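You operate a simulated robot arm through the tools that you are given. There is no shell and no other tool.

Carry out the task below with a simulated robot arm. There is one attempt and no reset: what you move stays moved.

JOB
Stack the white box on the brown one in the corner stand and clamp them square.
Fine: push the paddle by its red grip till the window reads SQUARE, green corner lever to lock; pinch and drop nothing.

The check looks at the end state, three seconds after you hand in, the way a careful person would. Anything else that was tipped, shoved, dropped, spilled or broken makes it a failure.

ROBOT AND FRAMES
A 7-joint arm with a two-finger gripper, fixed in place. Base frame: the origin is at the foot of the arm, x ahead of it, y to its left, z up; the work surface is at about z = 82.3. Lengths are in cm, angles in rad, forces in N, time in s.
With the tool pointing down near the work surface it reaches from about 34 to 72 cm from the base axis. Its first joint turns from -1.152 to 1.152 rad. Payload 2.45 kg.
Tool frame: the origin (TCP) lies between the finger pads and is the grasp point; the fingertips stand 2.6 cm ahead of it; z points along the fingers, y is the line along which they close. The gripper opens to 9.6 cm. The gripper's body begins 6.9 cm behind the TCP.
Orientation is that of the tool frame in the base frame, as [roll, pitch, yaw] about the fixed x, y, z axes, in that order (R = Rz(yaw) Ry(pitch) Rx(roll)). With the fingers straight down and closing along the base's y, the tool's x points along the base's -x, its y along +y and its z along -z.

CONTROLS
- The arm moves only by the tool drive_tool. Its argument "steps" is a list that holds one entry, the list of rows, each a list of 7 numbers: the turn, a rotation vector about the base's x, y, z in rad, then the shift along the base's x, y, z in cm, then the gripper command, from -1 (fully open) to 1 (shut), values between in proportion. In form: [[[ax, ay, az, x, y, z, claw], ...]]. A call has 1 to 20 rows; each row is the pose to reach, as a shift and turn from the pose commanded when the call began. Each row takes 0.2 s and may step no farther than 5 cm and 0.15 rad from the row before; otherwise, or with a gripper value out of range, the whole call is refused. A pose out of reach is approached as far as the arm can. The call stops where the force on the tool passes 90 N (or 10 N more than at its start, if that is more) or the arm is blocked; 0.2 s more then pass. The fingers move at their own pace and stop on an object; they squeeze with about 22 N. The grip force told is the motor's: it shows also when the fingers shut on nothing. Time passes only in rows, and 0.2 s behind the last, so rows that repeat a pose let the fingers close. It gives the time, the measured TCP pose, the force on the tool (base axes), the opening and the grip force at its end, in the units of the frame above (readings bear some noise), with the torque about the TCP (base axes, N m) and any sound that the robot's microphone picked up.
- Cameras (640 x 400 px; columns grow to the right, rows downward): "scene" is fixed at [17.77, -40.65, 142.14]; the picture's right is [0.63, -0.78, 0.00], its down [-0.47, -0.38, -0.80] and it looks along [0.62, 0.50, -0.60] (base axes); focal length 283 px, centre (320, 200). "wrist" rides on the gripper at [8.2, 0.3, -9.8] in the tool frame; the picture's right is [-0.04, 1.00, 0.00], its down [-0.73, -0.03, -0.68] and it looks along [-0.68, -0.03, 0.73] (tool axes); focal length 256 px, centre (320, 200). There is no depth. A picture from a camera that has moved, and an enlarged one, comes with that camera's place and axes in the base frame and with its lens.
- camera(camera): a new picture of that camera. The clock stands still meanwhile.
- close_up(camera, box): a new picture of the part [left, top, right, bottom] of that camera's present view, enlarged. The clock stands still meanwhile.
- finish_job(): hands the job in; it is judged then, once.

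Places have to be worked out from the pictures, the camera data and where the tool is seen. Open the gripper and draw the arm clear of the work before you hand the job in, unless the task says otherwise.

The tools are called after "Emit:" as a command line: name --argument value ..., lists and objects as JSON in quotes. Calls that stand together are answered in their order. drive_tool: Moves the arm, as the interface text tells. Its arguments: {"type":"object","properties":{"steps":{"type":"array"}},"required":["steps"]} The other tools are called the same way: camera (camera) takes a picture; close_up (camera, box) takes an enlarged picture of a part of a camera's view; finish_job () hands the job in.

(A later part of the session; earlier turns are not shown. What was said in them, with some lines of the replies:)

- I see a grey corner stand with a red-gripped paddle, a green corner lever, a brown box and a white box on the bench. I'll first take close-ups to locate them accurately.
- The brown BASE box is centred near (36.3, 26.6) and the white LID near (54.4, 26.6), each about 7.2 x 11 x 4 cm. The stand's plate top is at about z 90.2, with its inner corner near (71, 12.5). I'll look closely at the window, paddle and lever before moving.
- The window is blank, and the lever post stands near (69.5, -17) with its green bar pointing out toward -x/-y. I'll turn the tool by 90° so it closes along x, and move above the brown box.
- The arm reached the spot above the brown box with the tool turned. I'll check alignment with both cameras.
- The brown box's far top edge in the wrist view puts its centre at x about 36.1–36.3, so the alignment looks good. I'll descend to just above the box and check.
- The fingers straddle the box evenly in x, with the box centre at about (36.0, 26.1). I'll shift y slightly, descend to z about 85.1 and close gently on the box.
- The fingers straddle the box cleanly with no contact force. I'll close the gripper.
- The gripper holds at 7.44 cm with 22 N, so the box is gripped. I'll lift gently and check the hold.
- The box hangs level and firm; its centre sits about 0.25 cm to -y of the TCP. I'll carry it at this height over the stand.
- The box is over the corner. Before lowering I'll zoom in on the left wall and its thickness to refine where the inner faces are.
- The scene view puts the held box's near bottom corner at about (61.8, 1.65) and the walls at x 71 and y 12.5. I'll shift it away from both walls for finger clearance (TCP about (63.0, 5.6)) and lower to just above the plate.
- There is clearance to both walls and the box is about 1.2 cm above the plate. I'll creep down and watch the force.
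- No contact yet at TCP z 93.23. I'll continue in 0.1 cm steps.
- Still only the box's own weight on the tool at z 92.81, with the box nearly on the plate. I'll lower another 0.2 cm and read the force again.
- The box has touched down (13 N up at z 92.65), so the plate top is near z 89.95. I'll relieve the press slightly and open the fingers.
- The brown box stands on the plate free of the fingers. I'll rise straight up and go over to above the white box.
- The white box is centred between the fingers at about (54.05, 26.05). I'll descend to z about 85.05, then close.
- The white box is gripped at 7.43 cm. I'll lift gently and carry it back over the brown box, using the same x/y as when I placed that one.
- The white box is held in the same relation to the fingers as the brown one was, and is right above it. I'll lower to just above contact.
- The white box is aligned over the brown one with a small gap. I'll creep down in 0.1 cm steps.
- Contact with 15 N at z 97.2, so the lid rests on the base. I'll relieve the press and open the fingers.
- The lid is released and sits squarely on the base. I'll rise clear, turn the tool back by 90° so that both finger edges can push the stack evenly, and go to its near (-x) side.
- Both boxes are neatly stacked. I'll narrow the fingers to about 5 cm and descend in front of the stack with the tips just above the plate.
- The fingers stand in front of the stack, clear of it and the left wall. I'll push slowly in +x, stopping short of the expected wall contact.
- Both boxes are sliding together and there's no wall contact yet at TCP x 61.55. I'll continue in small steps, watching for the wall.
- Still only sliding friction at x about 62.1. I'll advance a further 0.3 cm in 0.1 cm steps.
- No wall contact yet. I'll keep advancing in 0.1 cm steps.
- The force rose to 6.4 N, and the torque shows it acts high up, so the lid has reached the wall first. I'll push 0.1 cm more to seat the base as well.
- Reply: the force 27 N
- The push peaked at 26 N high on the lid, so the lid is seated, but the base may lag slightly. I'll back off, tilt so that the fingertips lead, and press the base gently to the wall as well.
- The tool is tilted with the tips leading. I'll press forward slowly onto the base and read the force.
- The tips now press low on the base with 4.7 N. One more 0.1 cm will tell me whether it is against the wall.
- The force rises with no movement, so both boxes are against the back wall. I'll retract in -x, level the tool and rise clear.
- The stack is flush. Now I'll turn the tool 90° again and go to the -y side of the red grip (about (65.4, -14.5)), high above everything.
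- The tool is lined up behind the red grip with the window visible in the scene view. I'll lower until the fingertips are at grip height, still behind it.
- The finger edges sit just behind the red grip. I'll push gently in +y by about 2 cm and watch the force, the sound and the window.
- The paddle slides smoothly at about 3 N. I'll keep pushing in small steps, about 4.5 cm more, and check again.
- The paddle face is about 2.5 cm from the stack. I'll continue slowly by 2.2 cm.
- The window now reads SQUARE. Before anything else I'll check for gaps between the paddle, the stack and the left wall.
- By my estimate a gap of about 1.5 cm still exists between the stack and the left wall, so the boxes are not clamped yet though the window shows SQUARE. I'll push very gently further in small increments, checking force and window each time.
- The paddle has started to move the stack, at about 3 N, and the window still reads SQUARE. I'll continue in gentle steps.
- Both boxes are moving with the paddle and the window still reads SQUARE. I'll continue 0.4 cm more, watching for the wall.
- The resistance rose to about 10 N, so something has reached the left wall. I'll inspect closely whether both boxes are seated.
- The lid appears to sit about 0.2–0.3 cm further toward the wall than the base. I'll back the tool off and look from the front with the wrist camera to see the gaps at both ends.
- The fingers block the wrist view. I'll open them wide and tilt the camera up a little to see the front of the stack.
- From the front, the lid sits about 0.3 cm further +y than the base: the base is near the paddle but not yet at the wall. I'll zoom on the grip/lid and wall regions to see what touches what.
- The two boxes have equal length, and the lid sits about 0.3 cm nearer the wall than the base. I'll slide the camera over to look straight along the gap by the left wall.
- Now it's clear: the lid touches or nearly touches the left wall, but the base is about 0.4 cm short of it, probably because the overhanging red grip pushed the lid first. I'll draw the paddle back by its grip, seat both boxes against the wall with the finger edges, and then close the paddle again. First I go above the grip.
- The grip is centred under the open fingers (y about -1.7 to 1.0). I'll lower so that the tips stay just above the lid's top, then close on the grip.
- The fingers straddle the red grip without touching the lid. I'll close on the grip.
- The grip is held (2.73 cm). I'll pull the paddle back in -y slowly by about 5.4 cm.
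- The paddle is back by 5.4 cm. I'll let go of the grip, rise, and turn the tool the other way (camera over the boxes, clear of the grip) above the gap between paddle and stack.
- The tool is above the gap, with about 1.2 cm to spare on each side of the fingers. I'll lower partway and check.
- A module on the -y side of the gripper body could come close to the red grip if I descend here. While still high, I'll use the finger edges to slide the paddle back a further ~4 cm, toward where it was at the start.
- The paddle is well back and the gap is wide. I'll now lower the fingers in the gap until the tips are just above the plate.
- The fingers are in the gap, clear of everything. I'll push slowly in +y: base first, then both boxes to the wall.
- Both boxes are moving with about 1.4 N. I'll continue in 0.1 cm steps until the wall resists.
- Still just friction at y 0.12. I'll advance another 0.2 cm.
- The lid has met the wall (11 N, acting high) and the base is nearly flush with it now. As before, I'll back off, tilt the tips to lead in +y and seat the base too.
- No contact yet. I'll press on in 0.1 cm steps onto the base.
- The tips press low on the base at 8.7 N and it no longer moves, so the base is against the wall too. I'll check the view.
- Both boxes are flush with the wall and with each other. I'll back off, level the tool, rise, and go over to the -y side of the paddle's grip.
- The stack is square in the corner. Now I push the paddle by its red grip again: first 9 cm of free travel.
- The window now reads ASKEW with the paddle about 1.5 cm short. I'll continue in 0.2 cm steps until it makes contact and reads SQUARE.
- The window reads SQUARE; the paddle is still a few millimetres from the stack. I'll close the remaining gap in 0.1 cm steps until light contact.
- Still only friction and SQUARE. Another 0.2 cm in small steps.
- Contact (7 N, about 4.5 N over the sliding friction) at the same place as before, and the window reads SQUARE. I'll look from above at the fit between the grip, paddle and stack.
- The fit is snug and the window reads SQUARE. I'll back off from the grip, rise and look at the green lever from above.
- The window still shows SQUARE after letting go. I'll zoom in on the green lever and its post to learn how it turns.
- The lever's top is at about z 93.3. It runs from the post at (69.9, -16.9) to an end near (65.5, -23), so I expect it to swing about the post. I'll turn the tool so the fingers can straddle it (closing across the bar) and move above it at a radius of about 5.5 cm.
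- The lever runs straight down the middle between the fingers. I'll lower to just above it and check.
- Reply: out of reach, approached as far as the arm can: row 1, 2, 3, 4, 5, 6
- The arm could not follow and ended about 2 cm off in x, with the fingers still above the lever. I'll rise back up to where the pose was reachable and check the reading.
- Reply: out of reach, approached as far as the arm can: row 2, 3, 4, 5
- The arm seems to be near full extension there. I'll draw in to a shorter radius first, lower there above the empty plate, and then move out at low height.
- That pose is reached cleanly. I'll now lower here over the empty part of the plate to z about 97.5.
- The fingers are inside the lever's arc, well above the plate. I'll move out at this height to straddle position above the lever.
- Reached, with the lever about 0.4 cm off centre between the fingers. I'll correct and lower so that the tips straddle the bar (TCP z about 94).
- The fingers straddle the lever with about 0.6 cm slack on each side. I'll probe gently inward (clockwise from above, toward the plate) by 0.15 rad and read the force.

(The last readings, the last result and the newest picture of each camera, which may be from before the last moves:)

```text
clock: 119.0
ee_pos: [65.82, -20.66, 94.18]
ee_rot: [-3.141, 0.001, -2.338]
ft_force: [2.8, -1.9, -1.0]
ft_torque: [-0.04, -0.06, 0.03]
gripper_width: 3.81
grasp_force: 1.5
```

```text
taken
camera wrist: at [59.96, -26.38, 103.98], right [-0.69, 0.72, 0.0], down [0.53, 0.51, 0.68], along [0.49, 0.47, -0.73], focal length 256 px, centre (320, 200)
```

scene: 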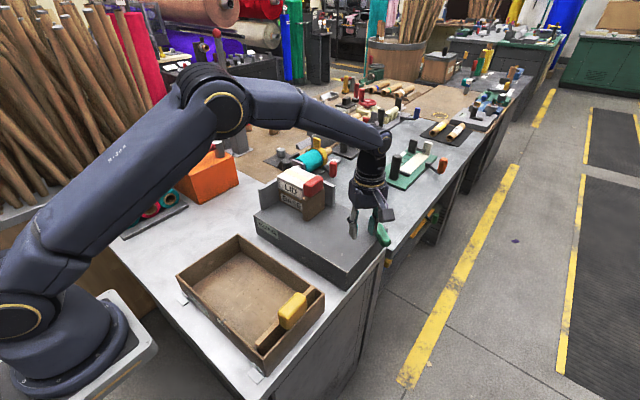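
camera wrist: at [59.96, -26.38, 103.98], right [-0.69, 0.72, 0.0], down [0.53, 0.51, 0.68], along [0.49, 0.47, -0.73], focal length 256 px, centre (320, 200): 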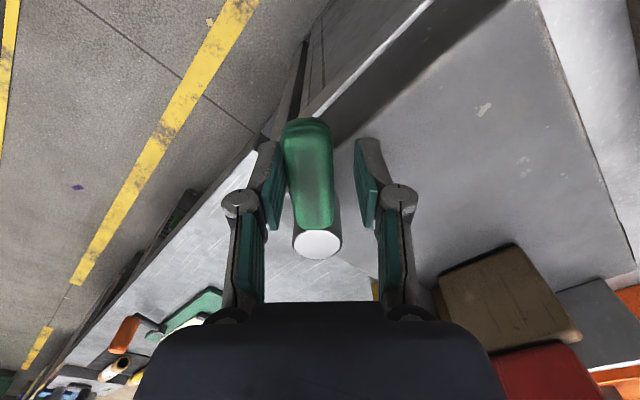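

The left finger touches the lever with about 3 N. I'll go 0.1 rad further to tell whether it turns this way or is blocked.

Emit:
drive_tool --steps '[[[0, 0, -0.05, -0.188, 0.205, 0, 0.25], [0, 0, -0.1, -0.366, 0.415, 0, 0.25], [0, 0, -0.1, -0.366, 0.415, 0, 0.25]]]'

Emit:
camera --camera "wrist"

Emit:
close_up --camera "scene" --box '[340, 180, 420, 260]'

```text
clock: 119.8
ee_pos: [65.5, -20.3, 94.17]
ee_rot: [-3.14, -0.001, -2.44]
ft_force: [3.0, -0.1, 0.3]
ft_torque: [-0.05, -0.07, 0.04]
gripper_width: 3.79
grasp_force: 1.8
```

```text
taken
camera wrist: at [59.07, -25.35, 103.97], right [-0.62, 0.79, 0.0], down [0.58, 0.45, 0.68], along [0.54, 0.42, -0.73], focal length 256 px, centre (320, 200)
```

wrist: 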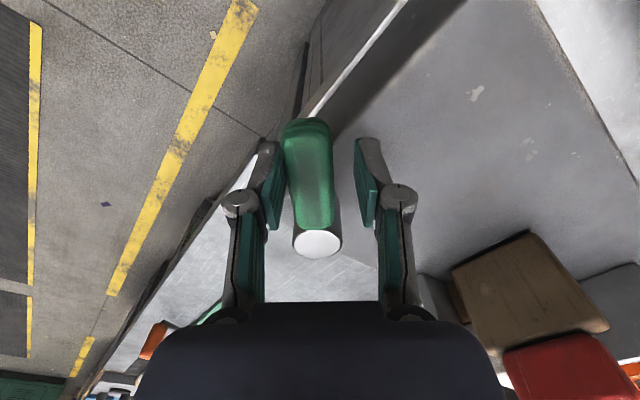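

```text
5.00 times, centred on (380, 220) of scene
camera zoom: at [17.78, -40.65, 142.14], right [0.63, -0.78, 0.0], down [-0.47, -0.38, -0.8], along [0.62, 0.5, -0.6], focal length 1416 px, centre (20, 100)
```

zoom: 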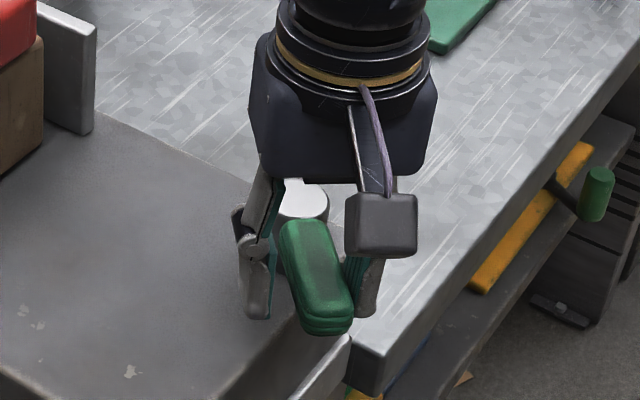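

The lever turns freely inward at about 3 N. I'll keep swinging it along the arc, another 0.4 rad, and check.

Emit:
drive_tool --steps '[[[0, 0, -0.05, -0.165, 0.225, 0, 0.25], [0, 0, -0.1, -0.321, 0.454, 0, 0.25], [0, 0, -0.15, -0.463, 0.693, 0, 0.25], [0, 0, -0.2, -0.595, 0.937, 0, 0.25], [0, 0, -0.25, -0.713, 1.189, 0, 0.25], [0, 0, -0.3, -0.82, 1.445, 0, 0.25], [0, 0, -0.35, -0.912, 1.708, 0, 0.25], [0, 0, -0.4, -0.993, 1.974, 0, 0.25], [0, 0, -0.4, -0.993, 1.974, 0, 0.25]]]'

Emit:
camera --camera "wrist"

Emit:
close_up --camera "scene" --box '[240, 150, 420, 270]'

```text
clock: 121.8
ee_pos: [64.55, -18.26, 94.06]
ee_rot: [-3.141, 0.0, -2.84]
ft_force: [2.1, -2.4, 0.2]
ft_torque: [-0.04, -0.04, 0.08]
gripper_width: 3.82
grasp_force: 1.2
```

```text
taken
camera wrist: at [56.61, -20.49, 103.97], right [-0.26, 0.97, 0.0], down [0.71, 0.19, 0.68], along [0.66, 0.18, -0.73], focal length 256 px, centre (320, 200)
```

wrist: 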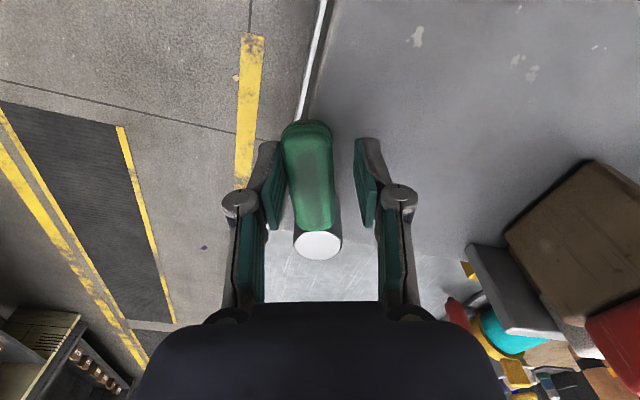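

```text
3.33 times, centred on (330, 210) of scene
camera zoom: at [17.77, -40.65, 142.14], right [0.63, -0.78, 0.0], down [-0.47, -0.38, -0.8], along [0.62, 0.5, -0.6], focal length 944 px, centre (287, 167)
```

zoom: 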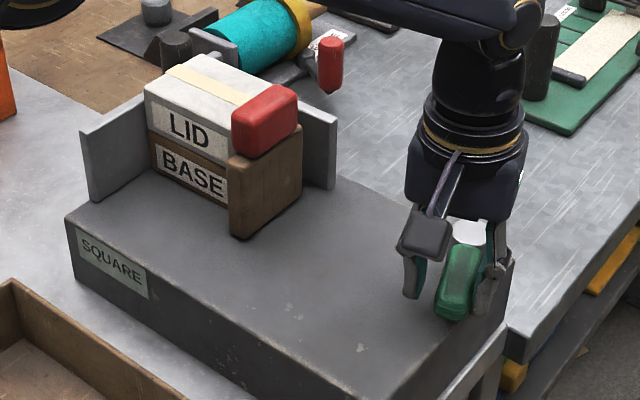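

The lever keeps turning at about 3 N (now around 35° in), and the window still reads SQUARE. I'll continue another 0.3 rad, watching for a stop.

Emit:
drive_tool --steps '[[[0, 0, -0.05, -0.066, 0.269, 0, 0.25], [0, 0, -0.1, -0.119, 0.542, 0, 0.25], [0, 0, -0.15, -0.158, 0.817, 0, 0.25], [0, 0, -0.2, -0.184, 1.094, 0, 0.25], [0, 0, -0.25, -0.195, 1.372, 0, 0.25], [0, 0, -0.3, -0.193, 1.65, 0, 0.25], [0, 0, -0.3, -0.193, 1.65, 0, 0.25]]]'

Emit:
close_up --camera "scene" --box '[240, 150, 420, 270]'

Emit:
camera --camera "wrist"

```text
clock: 123.4
ee_pos: [64.21, -16.67, 94.03]
ee_rot: [-3.141, 0.0, -3.14]
ft_force: [1.3, -2.5, -0.1]
ft_torque: [-0.05, -0.06, 0.05]
gripper_width: 3.79
grasp_force: 1.8
```

```text
3.33 times, centred on (330, 210) of scene
camera zoom: at [17.77, -40.65, 142.13], right [0.63, -0.78, 0.0], down [-0.47, -0.38, -0.8], along [0.62, 0.5, -0.6], focal length 944 px, centre (287, 167)
```

zoom: 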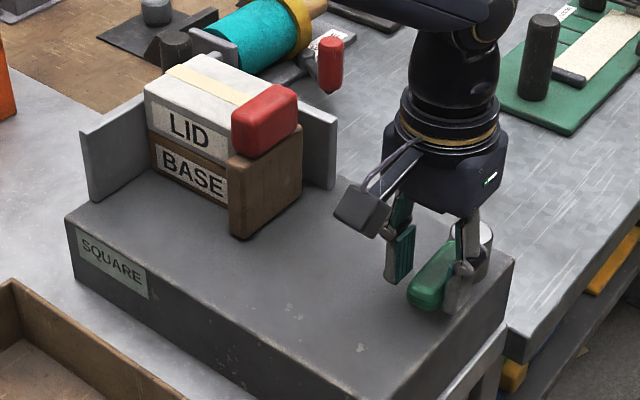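

```text
taken
camera wrist: at [56.14, -16.4, 103.95], right [0.04, 1.0, 0.0], down [0.73, -0.03, 0.68], along [0.68, -0.03, -0.73], focal length 256 px, centre (320, 200)
```

wrist: 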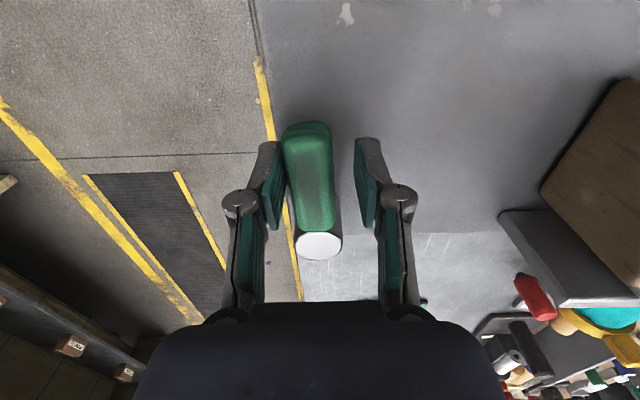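

The lever now points nearly along -x with no stop yet. I'll continue in 0.05 rad steps for another 0.25 rad.

Emit:
drive_tool --steps '[[[0, 0, -0.05, 0.016, 0.277, 0, 0.25], [0, 0, -0.1, 0.046, 0.554, 0, 0.25], [0, 0, -0.15, 0.09, 0.827, 0, 0.25], [0, 0, -0.2, 0.148, 1.101, 0, 0.25], [0, 0, -0.25, 0.219, 1.37, 0, 0.25], [0, 0, -0.25, 0.219, 1.37, 0, 0.25]]]'

Emit:
close_up --camera "scene" --box '[240, 150, 420, 270]'

Emit:
camera --camera "wrist"

```text
clock: 124.8
ee_pos: [64.63, -15.94, 94.18]
ee_rot: [-3.133, 0.007, 2.892]
ft_force: [15.7, -34.2, -17.0]
ft_torque: [-0.35, -0.68, 1.03]
gripper_width: 5.21
grasp_force: 11.9
```

```text
3.33 times, centred on (330, 210) of scene
camera zoom: at [17.85, -40.75, 142.1], right [0.63, -0.78, 0.0], down [-0.47, -0.38, -0.8], along [0.62, 0.5, -0.6], focal length 944 px, centre (287, 167)
```

zoom: 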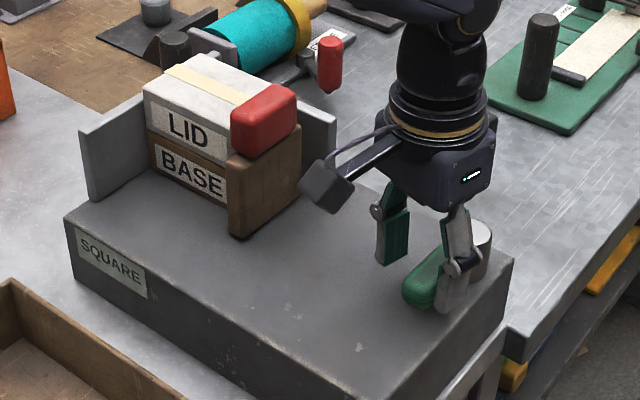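

```text
taken
camera wrist: at [56.72, -13.51, 103.91], right [0.28, 0.96, -0.01], down [0.7, -0.2, 0.68], along [0.65, -0.2, -0.73], focal length 256 px, centre (320, 200)
```

wrist: 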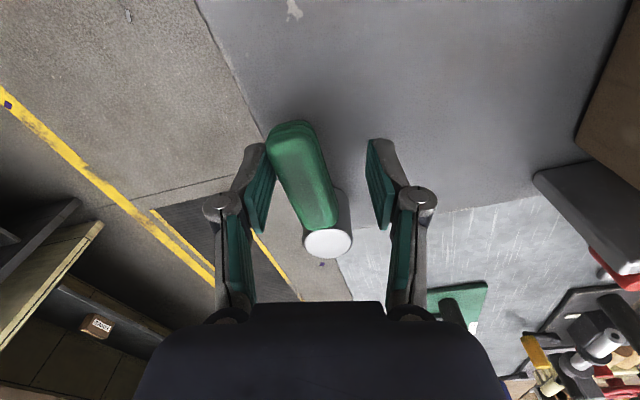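

The force jumped to 38 N: the lever has reached its end stop, pointing along -x. I'll ease back to relieve the load and check that it stays and what the window shows.

Emit:
drive_tool --steps '[[[0, 0, 0.1, -0.129, -0.543, 0, 0.25], [0, 0, 0.2, -0.203, -1.093, 0, 0.25], [0, 0, 0.25, -0.219, -1.37, 0, 0.25], [0, 0, 0.28, -0.21, -1.55, 0, 0.25], [0, 0, 0.28, -0.21, -1.55, 0, 0.25]]]'

Emit:
camera --camera "wrist"

Emit:
close_up --camera "scene" --box '[240, 150, 420, 270]'

```text
clock: 126.0
ee_pos: [64.32, -16.84, 94.18]
ee_rot: [3.14, 0.0, -3.106]
ft_force: [0.0, -0.3, 0.8]
ft_torque: [-0.01, 0.03, -0.01]
gripper_width: 3.62
grasp_force: 0.1
```

```text
taken
camera wrist: at [56.14, -16.76, 103.98], right [0.01, 1.0, 0.0], down [0.73, -0.01, 0.68], along [0.68, 0.0, -0.73], focal length 256 px, centre (320, 200)
```

wrist: 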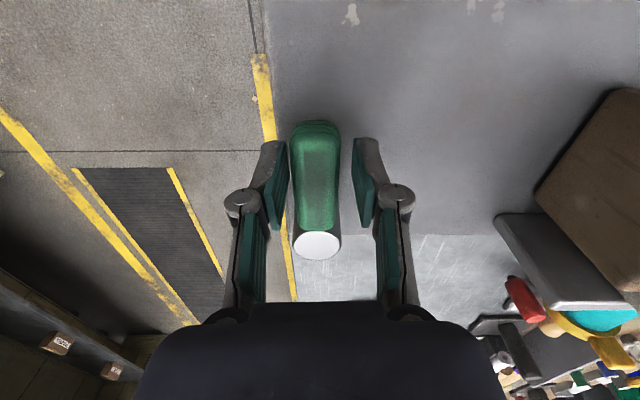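

```text
3.33 times, centred on (330, 210) of scene
camera zoom: at [17.77, -40.65, 142.14], right [0.63, -0.78, 0.0], down [-0.47, -0.38, -0.8], along [0.62, 0.5, -0.6], focal length 944 px, centre (287, 167)
```

zoom: 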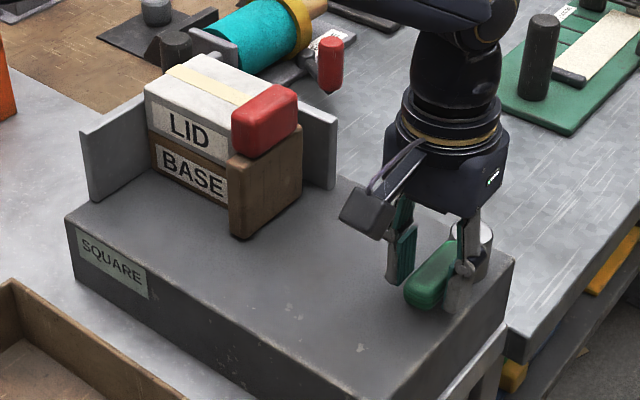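

The lever stays in the locked position and the window still reads SQUARE. I'll lift straight up off the lever and draw back.

Emit:
drive_tool --steps '[[[0, 0, 0, 0, 0, 1, 0.25], [0, 0, 0, 0, 0, 3, 0.25], [0, 0, 0, 0, 0, 6, 0.25], [0, 0, 0, 0, 0, 10, 0.25], [0, 0, 0, -2, 0, 13, 0.25], [0, 0, 0, -6, 1, 14, 0.25], [0, 0, 0, -10, 3, 14, 0.0], [0, 0, 0, -13, 6, 14, -0.5], [0, 0, 0, -15, 10, 14, -1], [0, 0, 0, -16.5, 14, 14, -1], [0, 0, 0, -17, 18, 13, -1], [0, 0, 0, -17, 21, 11, -1], [0, 0, 0, -17, 21, 11, -1]]]'

Emit:
camera --camera "wrist"

Emit:
camera --camera "scene"

Emit:
close_up --camera "scene" --box '[240, 150, 420, 270]'

```text
clock: 128.8
ee_pos: [47.25, 4.33, 105.09]
ee_rot: [3.141, 0.001, -3.109]
ft_force: [-0.3, 0.3, 0.3]
ft_torque: [-0.04, -0.01, 0.03]
gripper_width: 9.6
grasp_force: 0.0
```

```text
taken
camera wrist: at [39.11, 4.23, 114.94], right [0.01, 1.0, 0.0], down [0.73, -0.01, 0.68], along [0.68, -0.01, -0.73], focal length 256 px, centre (320, 200)
```

wrist: 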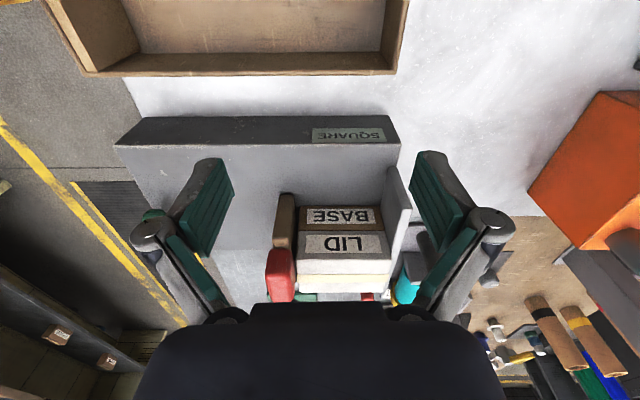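

```text
taken
```

scene: 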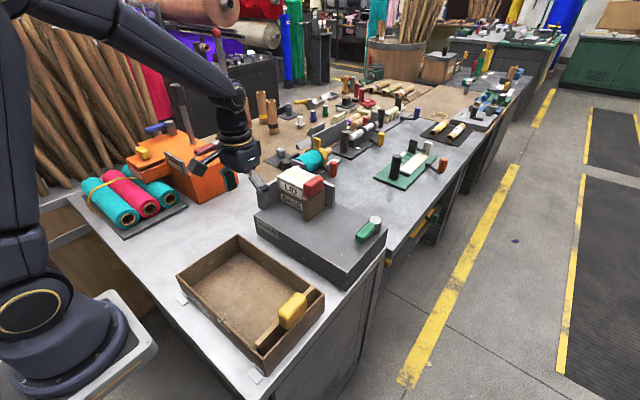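

```text
3.33 times, centred on (330, 210) of scene
camera zoom: at [17.77, -40.64, 142.14], right [0.63, -0.78, 0.0], down [-0.47, -0.38, -0.8], along [0.62, 0.5, -0.6], focal length 944 px, centre (287, 167)
```

zoom: 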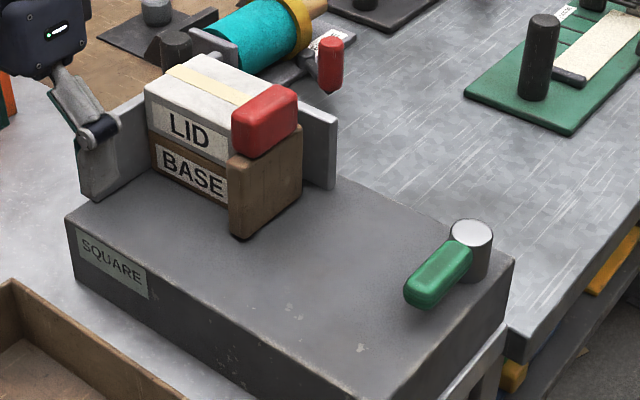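

The lever points inward, the window reads SQUARE and the stack looks square. I'll take close views of the stack from the front to verify the fit before finishing.

Emit:
close_up --camera "wrist" --box '[260, 170, 430, 305]'

Emit:
close_up --camera "scene" --box '[270, 160, 340, 220]'

Emit:
close_up --camera "scene" --box '[250, 210, 290, 245]'

Emit:
close_up --camera "scene" --box '[345, 205, 395, 250]'

```text
2.96 times, centred on (345, 238) of wrist
camera zoom: at [39.11, 4.23, 114.94], right [0.01, 1.0, 0.0], down [0.73, -0.01, 0.68], along [0.68, -0.01, -0.73], focal length 758 px, centre (246, 89)
```

zoom: 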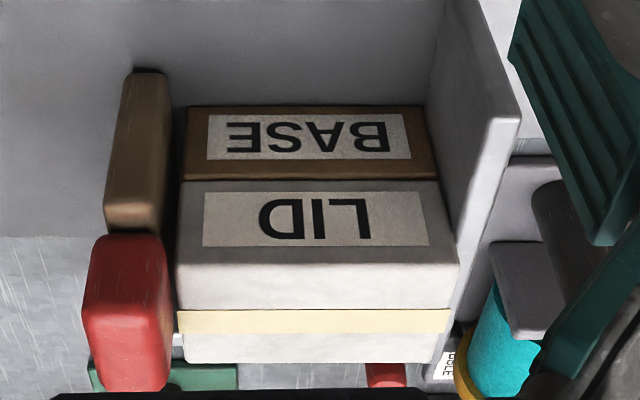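

```text
6.67 times, centred on (305, 190) of scene
camera zoom: at [17.77, -40.64, 142.14], right [0.63, -0.78, 0.0], down [-0.47, -0.38, -0.8], along [0.62, 0.5, -0.6], focal length 1888 px, centre (420, 267)
```

zoom: 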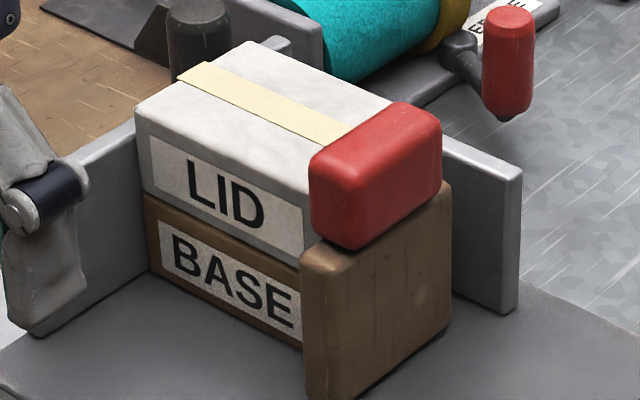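

```text
11.43 times, centred on (270, 228) of scene
camera zoom: at [17.77, -40.64, 142.14], right [0.63, -0.78, 0.0], down [-0.47, -0.38, -0.8], along [0.62, 0.5, -0.6], focal length 3236 px, centre (891, -114)
```

zoom: 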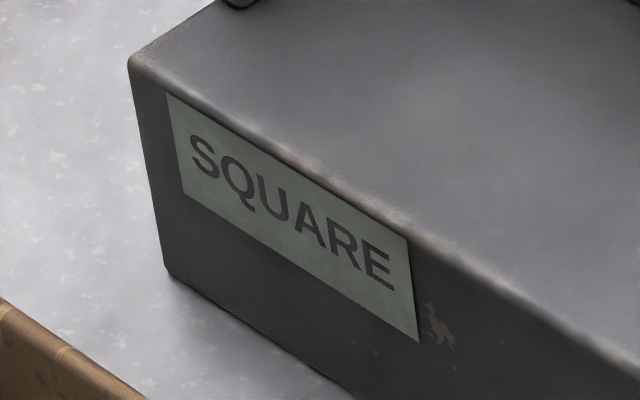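

```text
8.89 times, centred on (370, 228) of scene
camera zoom: at [17.77, -40.64, 142.14], right [0.63, -0.78, 0.0], down [-0.47, -0.38, -0.8], along [0.62, 0.5, -0.6], focal length 2517 px, centre (-124, -44)
```

zoom: 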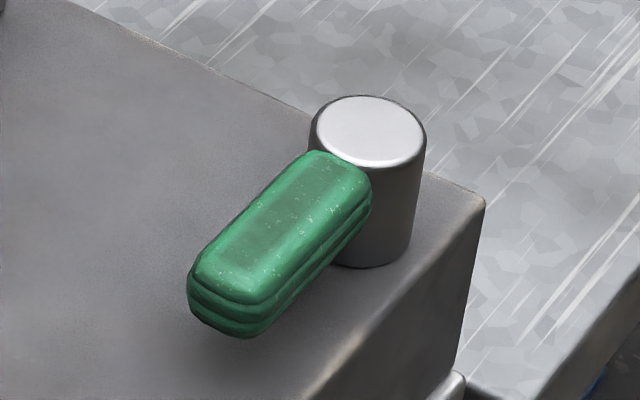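

Both boxes sit flush in the corner, the paddle is at its stop against the stack end, the window reads SQUARE and the lever is swung home. I'll raise the open gripper well clear of the work.

Emit:
drive_tool --steps '[[[0, 0, 0, -1, 0, 3, -1], [0, 0, 0, -2, -1, 6, -1], [0, 0, 0, -4, -3, 9, -1], [0, 0, 0, -6, -5, 12, -1], [0, 0, 0, -6, -7, 14, -1], [0, 0, 0, -6, -7, 14, -1], [0, 0, 0, -6, -7, 14, -1]]]'

Emit:
camera --camera "scene"

Emit:
camera --camera "wrist"

Emit:
close_up --camera "scene" --box '[240, 150, 420, 270]'

```text
clock: 130.4
ee_pos: [41.24, -2.93, 119.04]
ee_rot: [-3.14, 0.0, -3.108]
ft_force: [-0.2, -0.4, -0.4]
ft_torque: [0.0, 0.0, -0.02]
gripper_width: 9.6
grasp_force: 0.1
```

```text
taken
```

scene: 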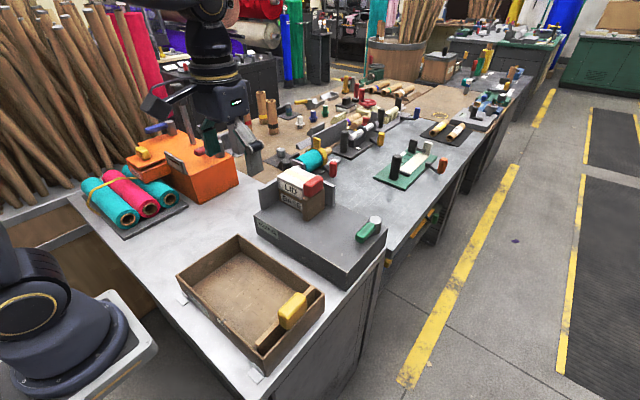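

```text
taken
camera wrist: at [33.13, -2.88, 128.98], right [0.01, 1.0, 0.0], down [0.73, -0.01, 0.68], along [0.68, 0.0, -0.73], focal length 256 px, centre (320, 200)
```

wrist: 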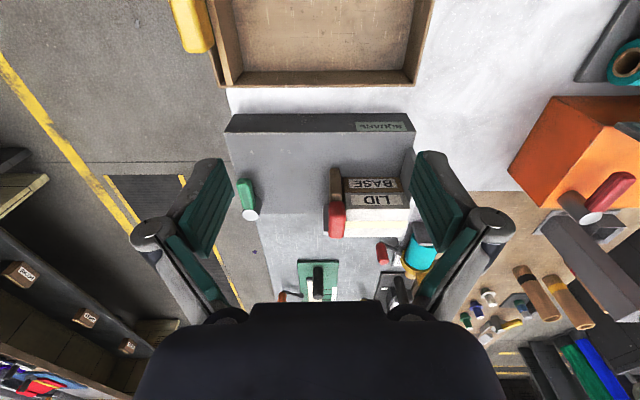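

```text
3.33 times, centred on (330, 210) of scene
camera zoom: at [17.77, -40.65, 142.14], right [0.63, -0.78, 0.0], down [-0.47, -0.38, -0.8], along [0.62, 0.5, -0.6], focal length 944 px, centre (287, 167)
```

zoom: 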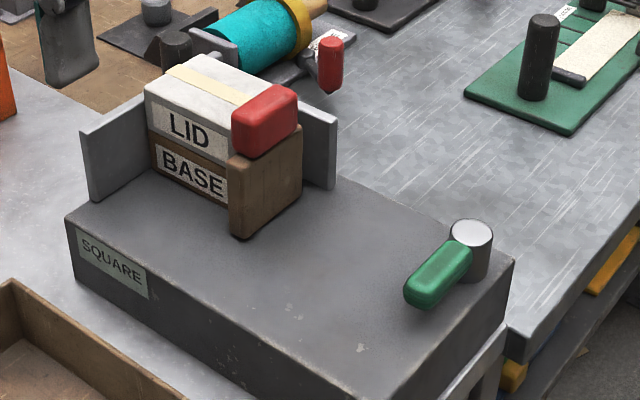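

The arm is clear with the gripper open. The lid is on the base, flush in the corner; the window reads SQUARE, the lever is locked, and nothing else has moved. I'm handing the job in.

Emit:
finish_job

```text
The job is handed in.
```

The white box is stacked on the brown one in the corner stand. Both sit flush against the back and left walls, the window reads SQUARE, and the green lever is swung in to its stop. Nothing was dropped and nothing else was shifted. I handed the job in with the gripper open and the arm drawn clear.

- **Paddle gap:** the clamp is not tight along the paddle's whole face. The red grip sits about 1 mm from the lid or just touches it. By my camera estimate, the paddle is roughly 4 mm short of the base. The paddle seems to have reached its own end stop, so I could not close that further.
- **Second push:** the first paddle push left the base about 4 mm off the left wall, with the lid ahead of it. I drew the paddle back, seated both boxes by hand and pushed again. The most force on the boxes was about 26 N, while seating the lid against the back wall.
- **Lever:** I pushed it against its stop at about 40 N, and it stayed there after I let go. There was no click or other lock signal, so I am judging it locked by its position.
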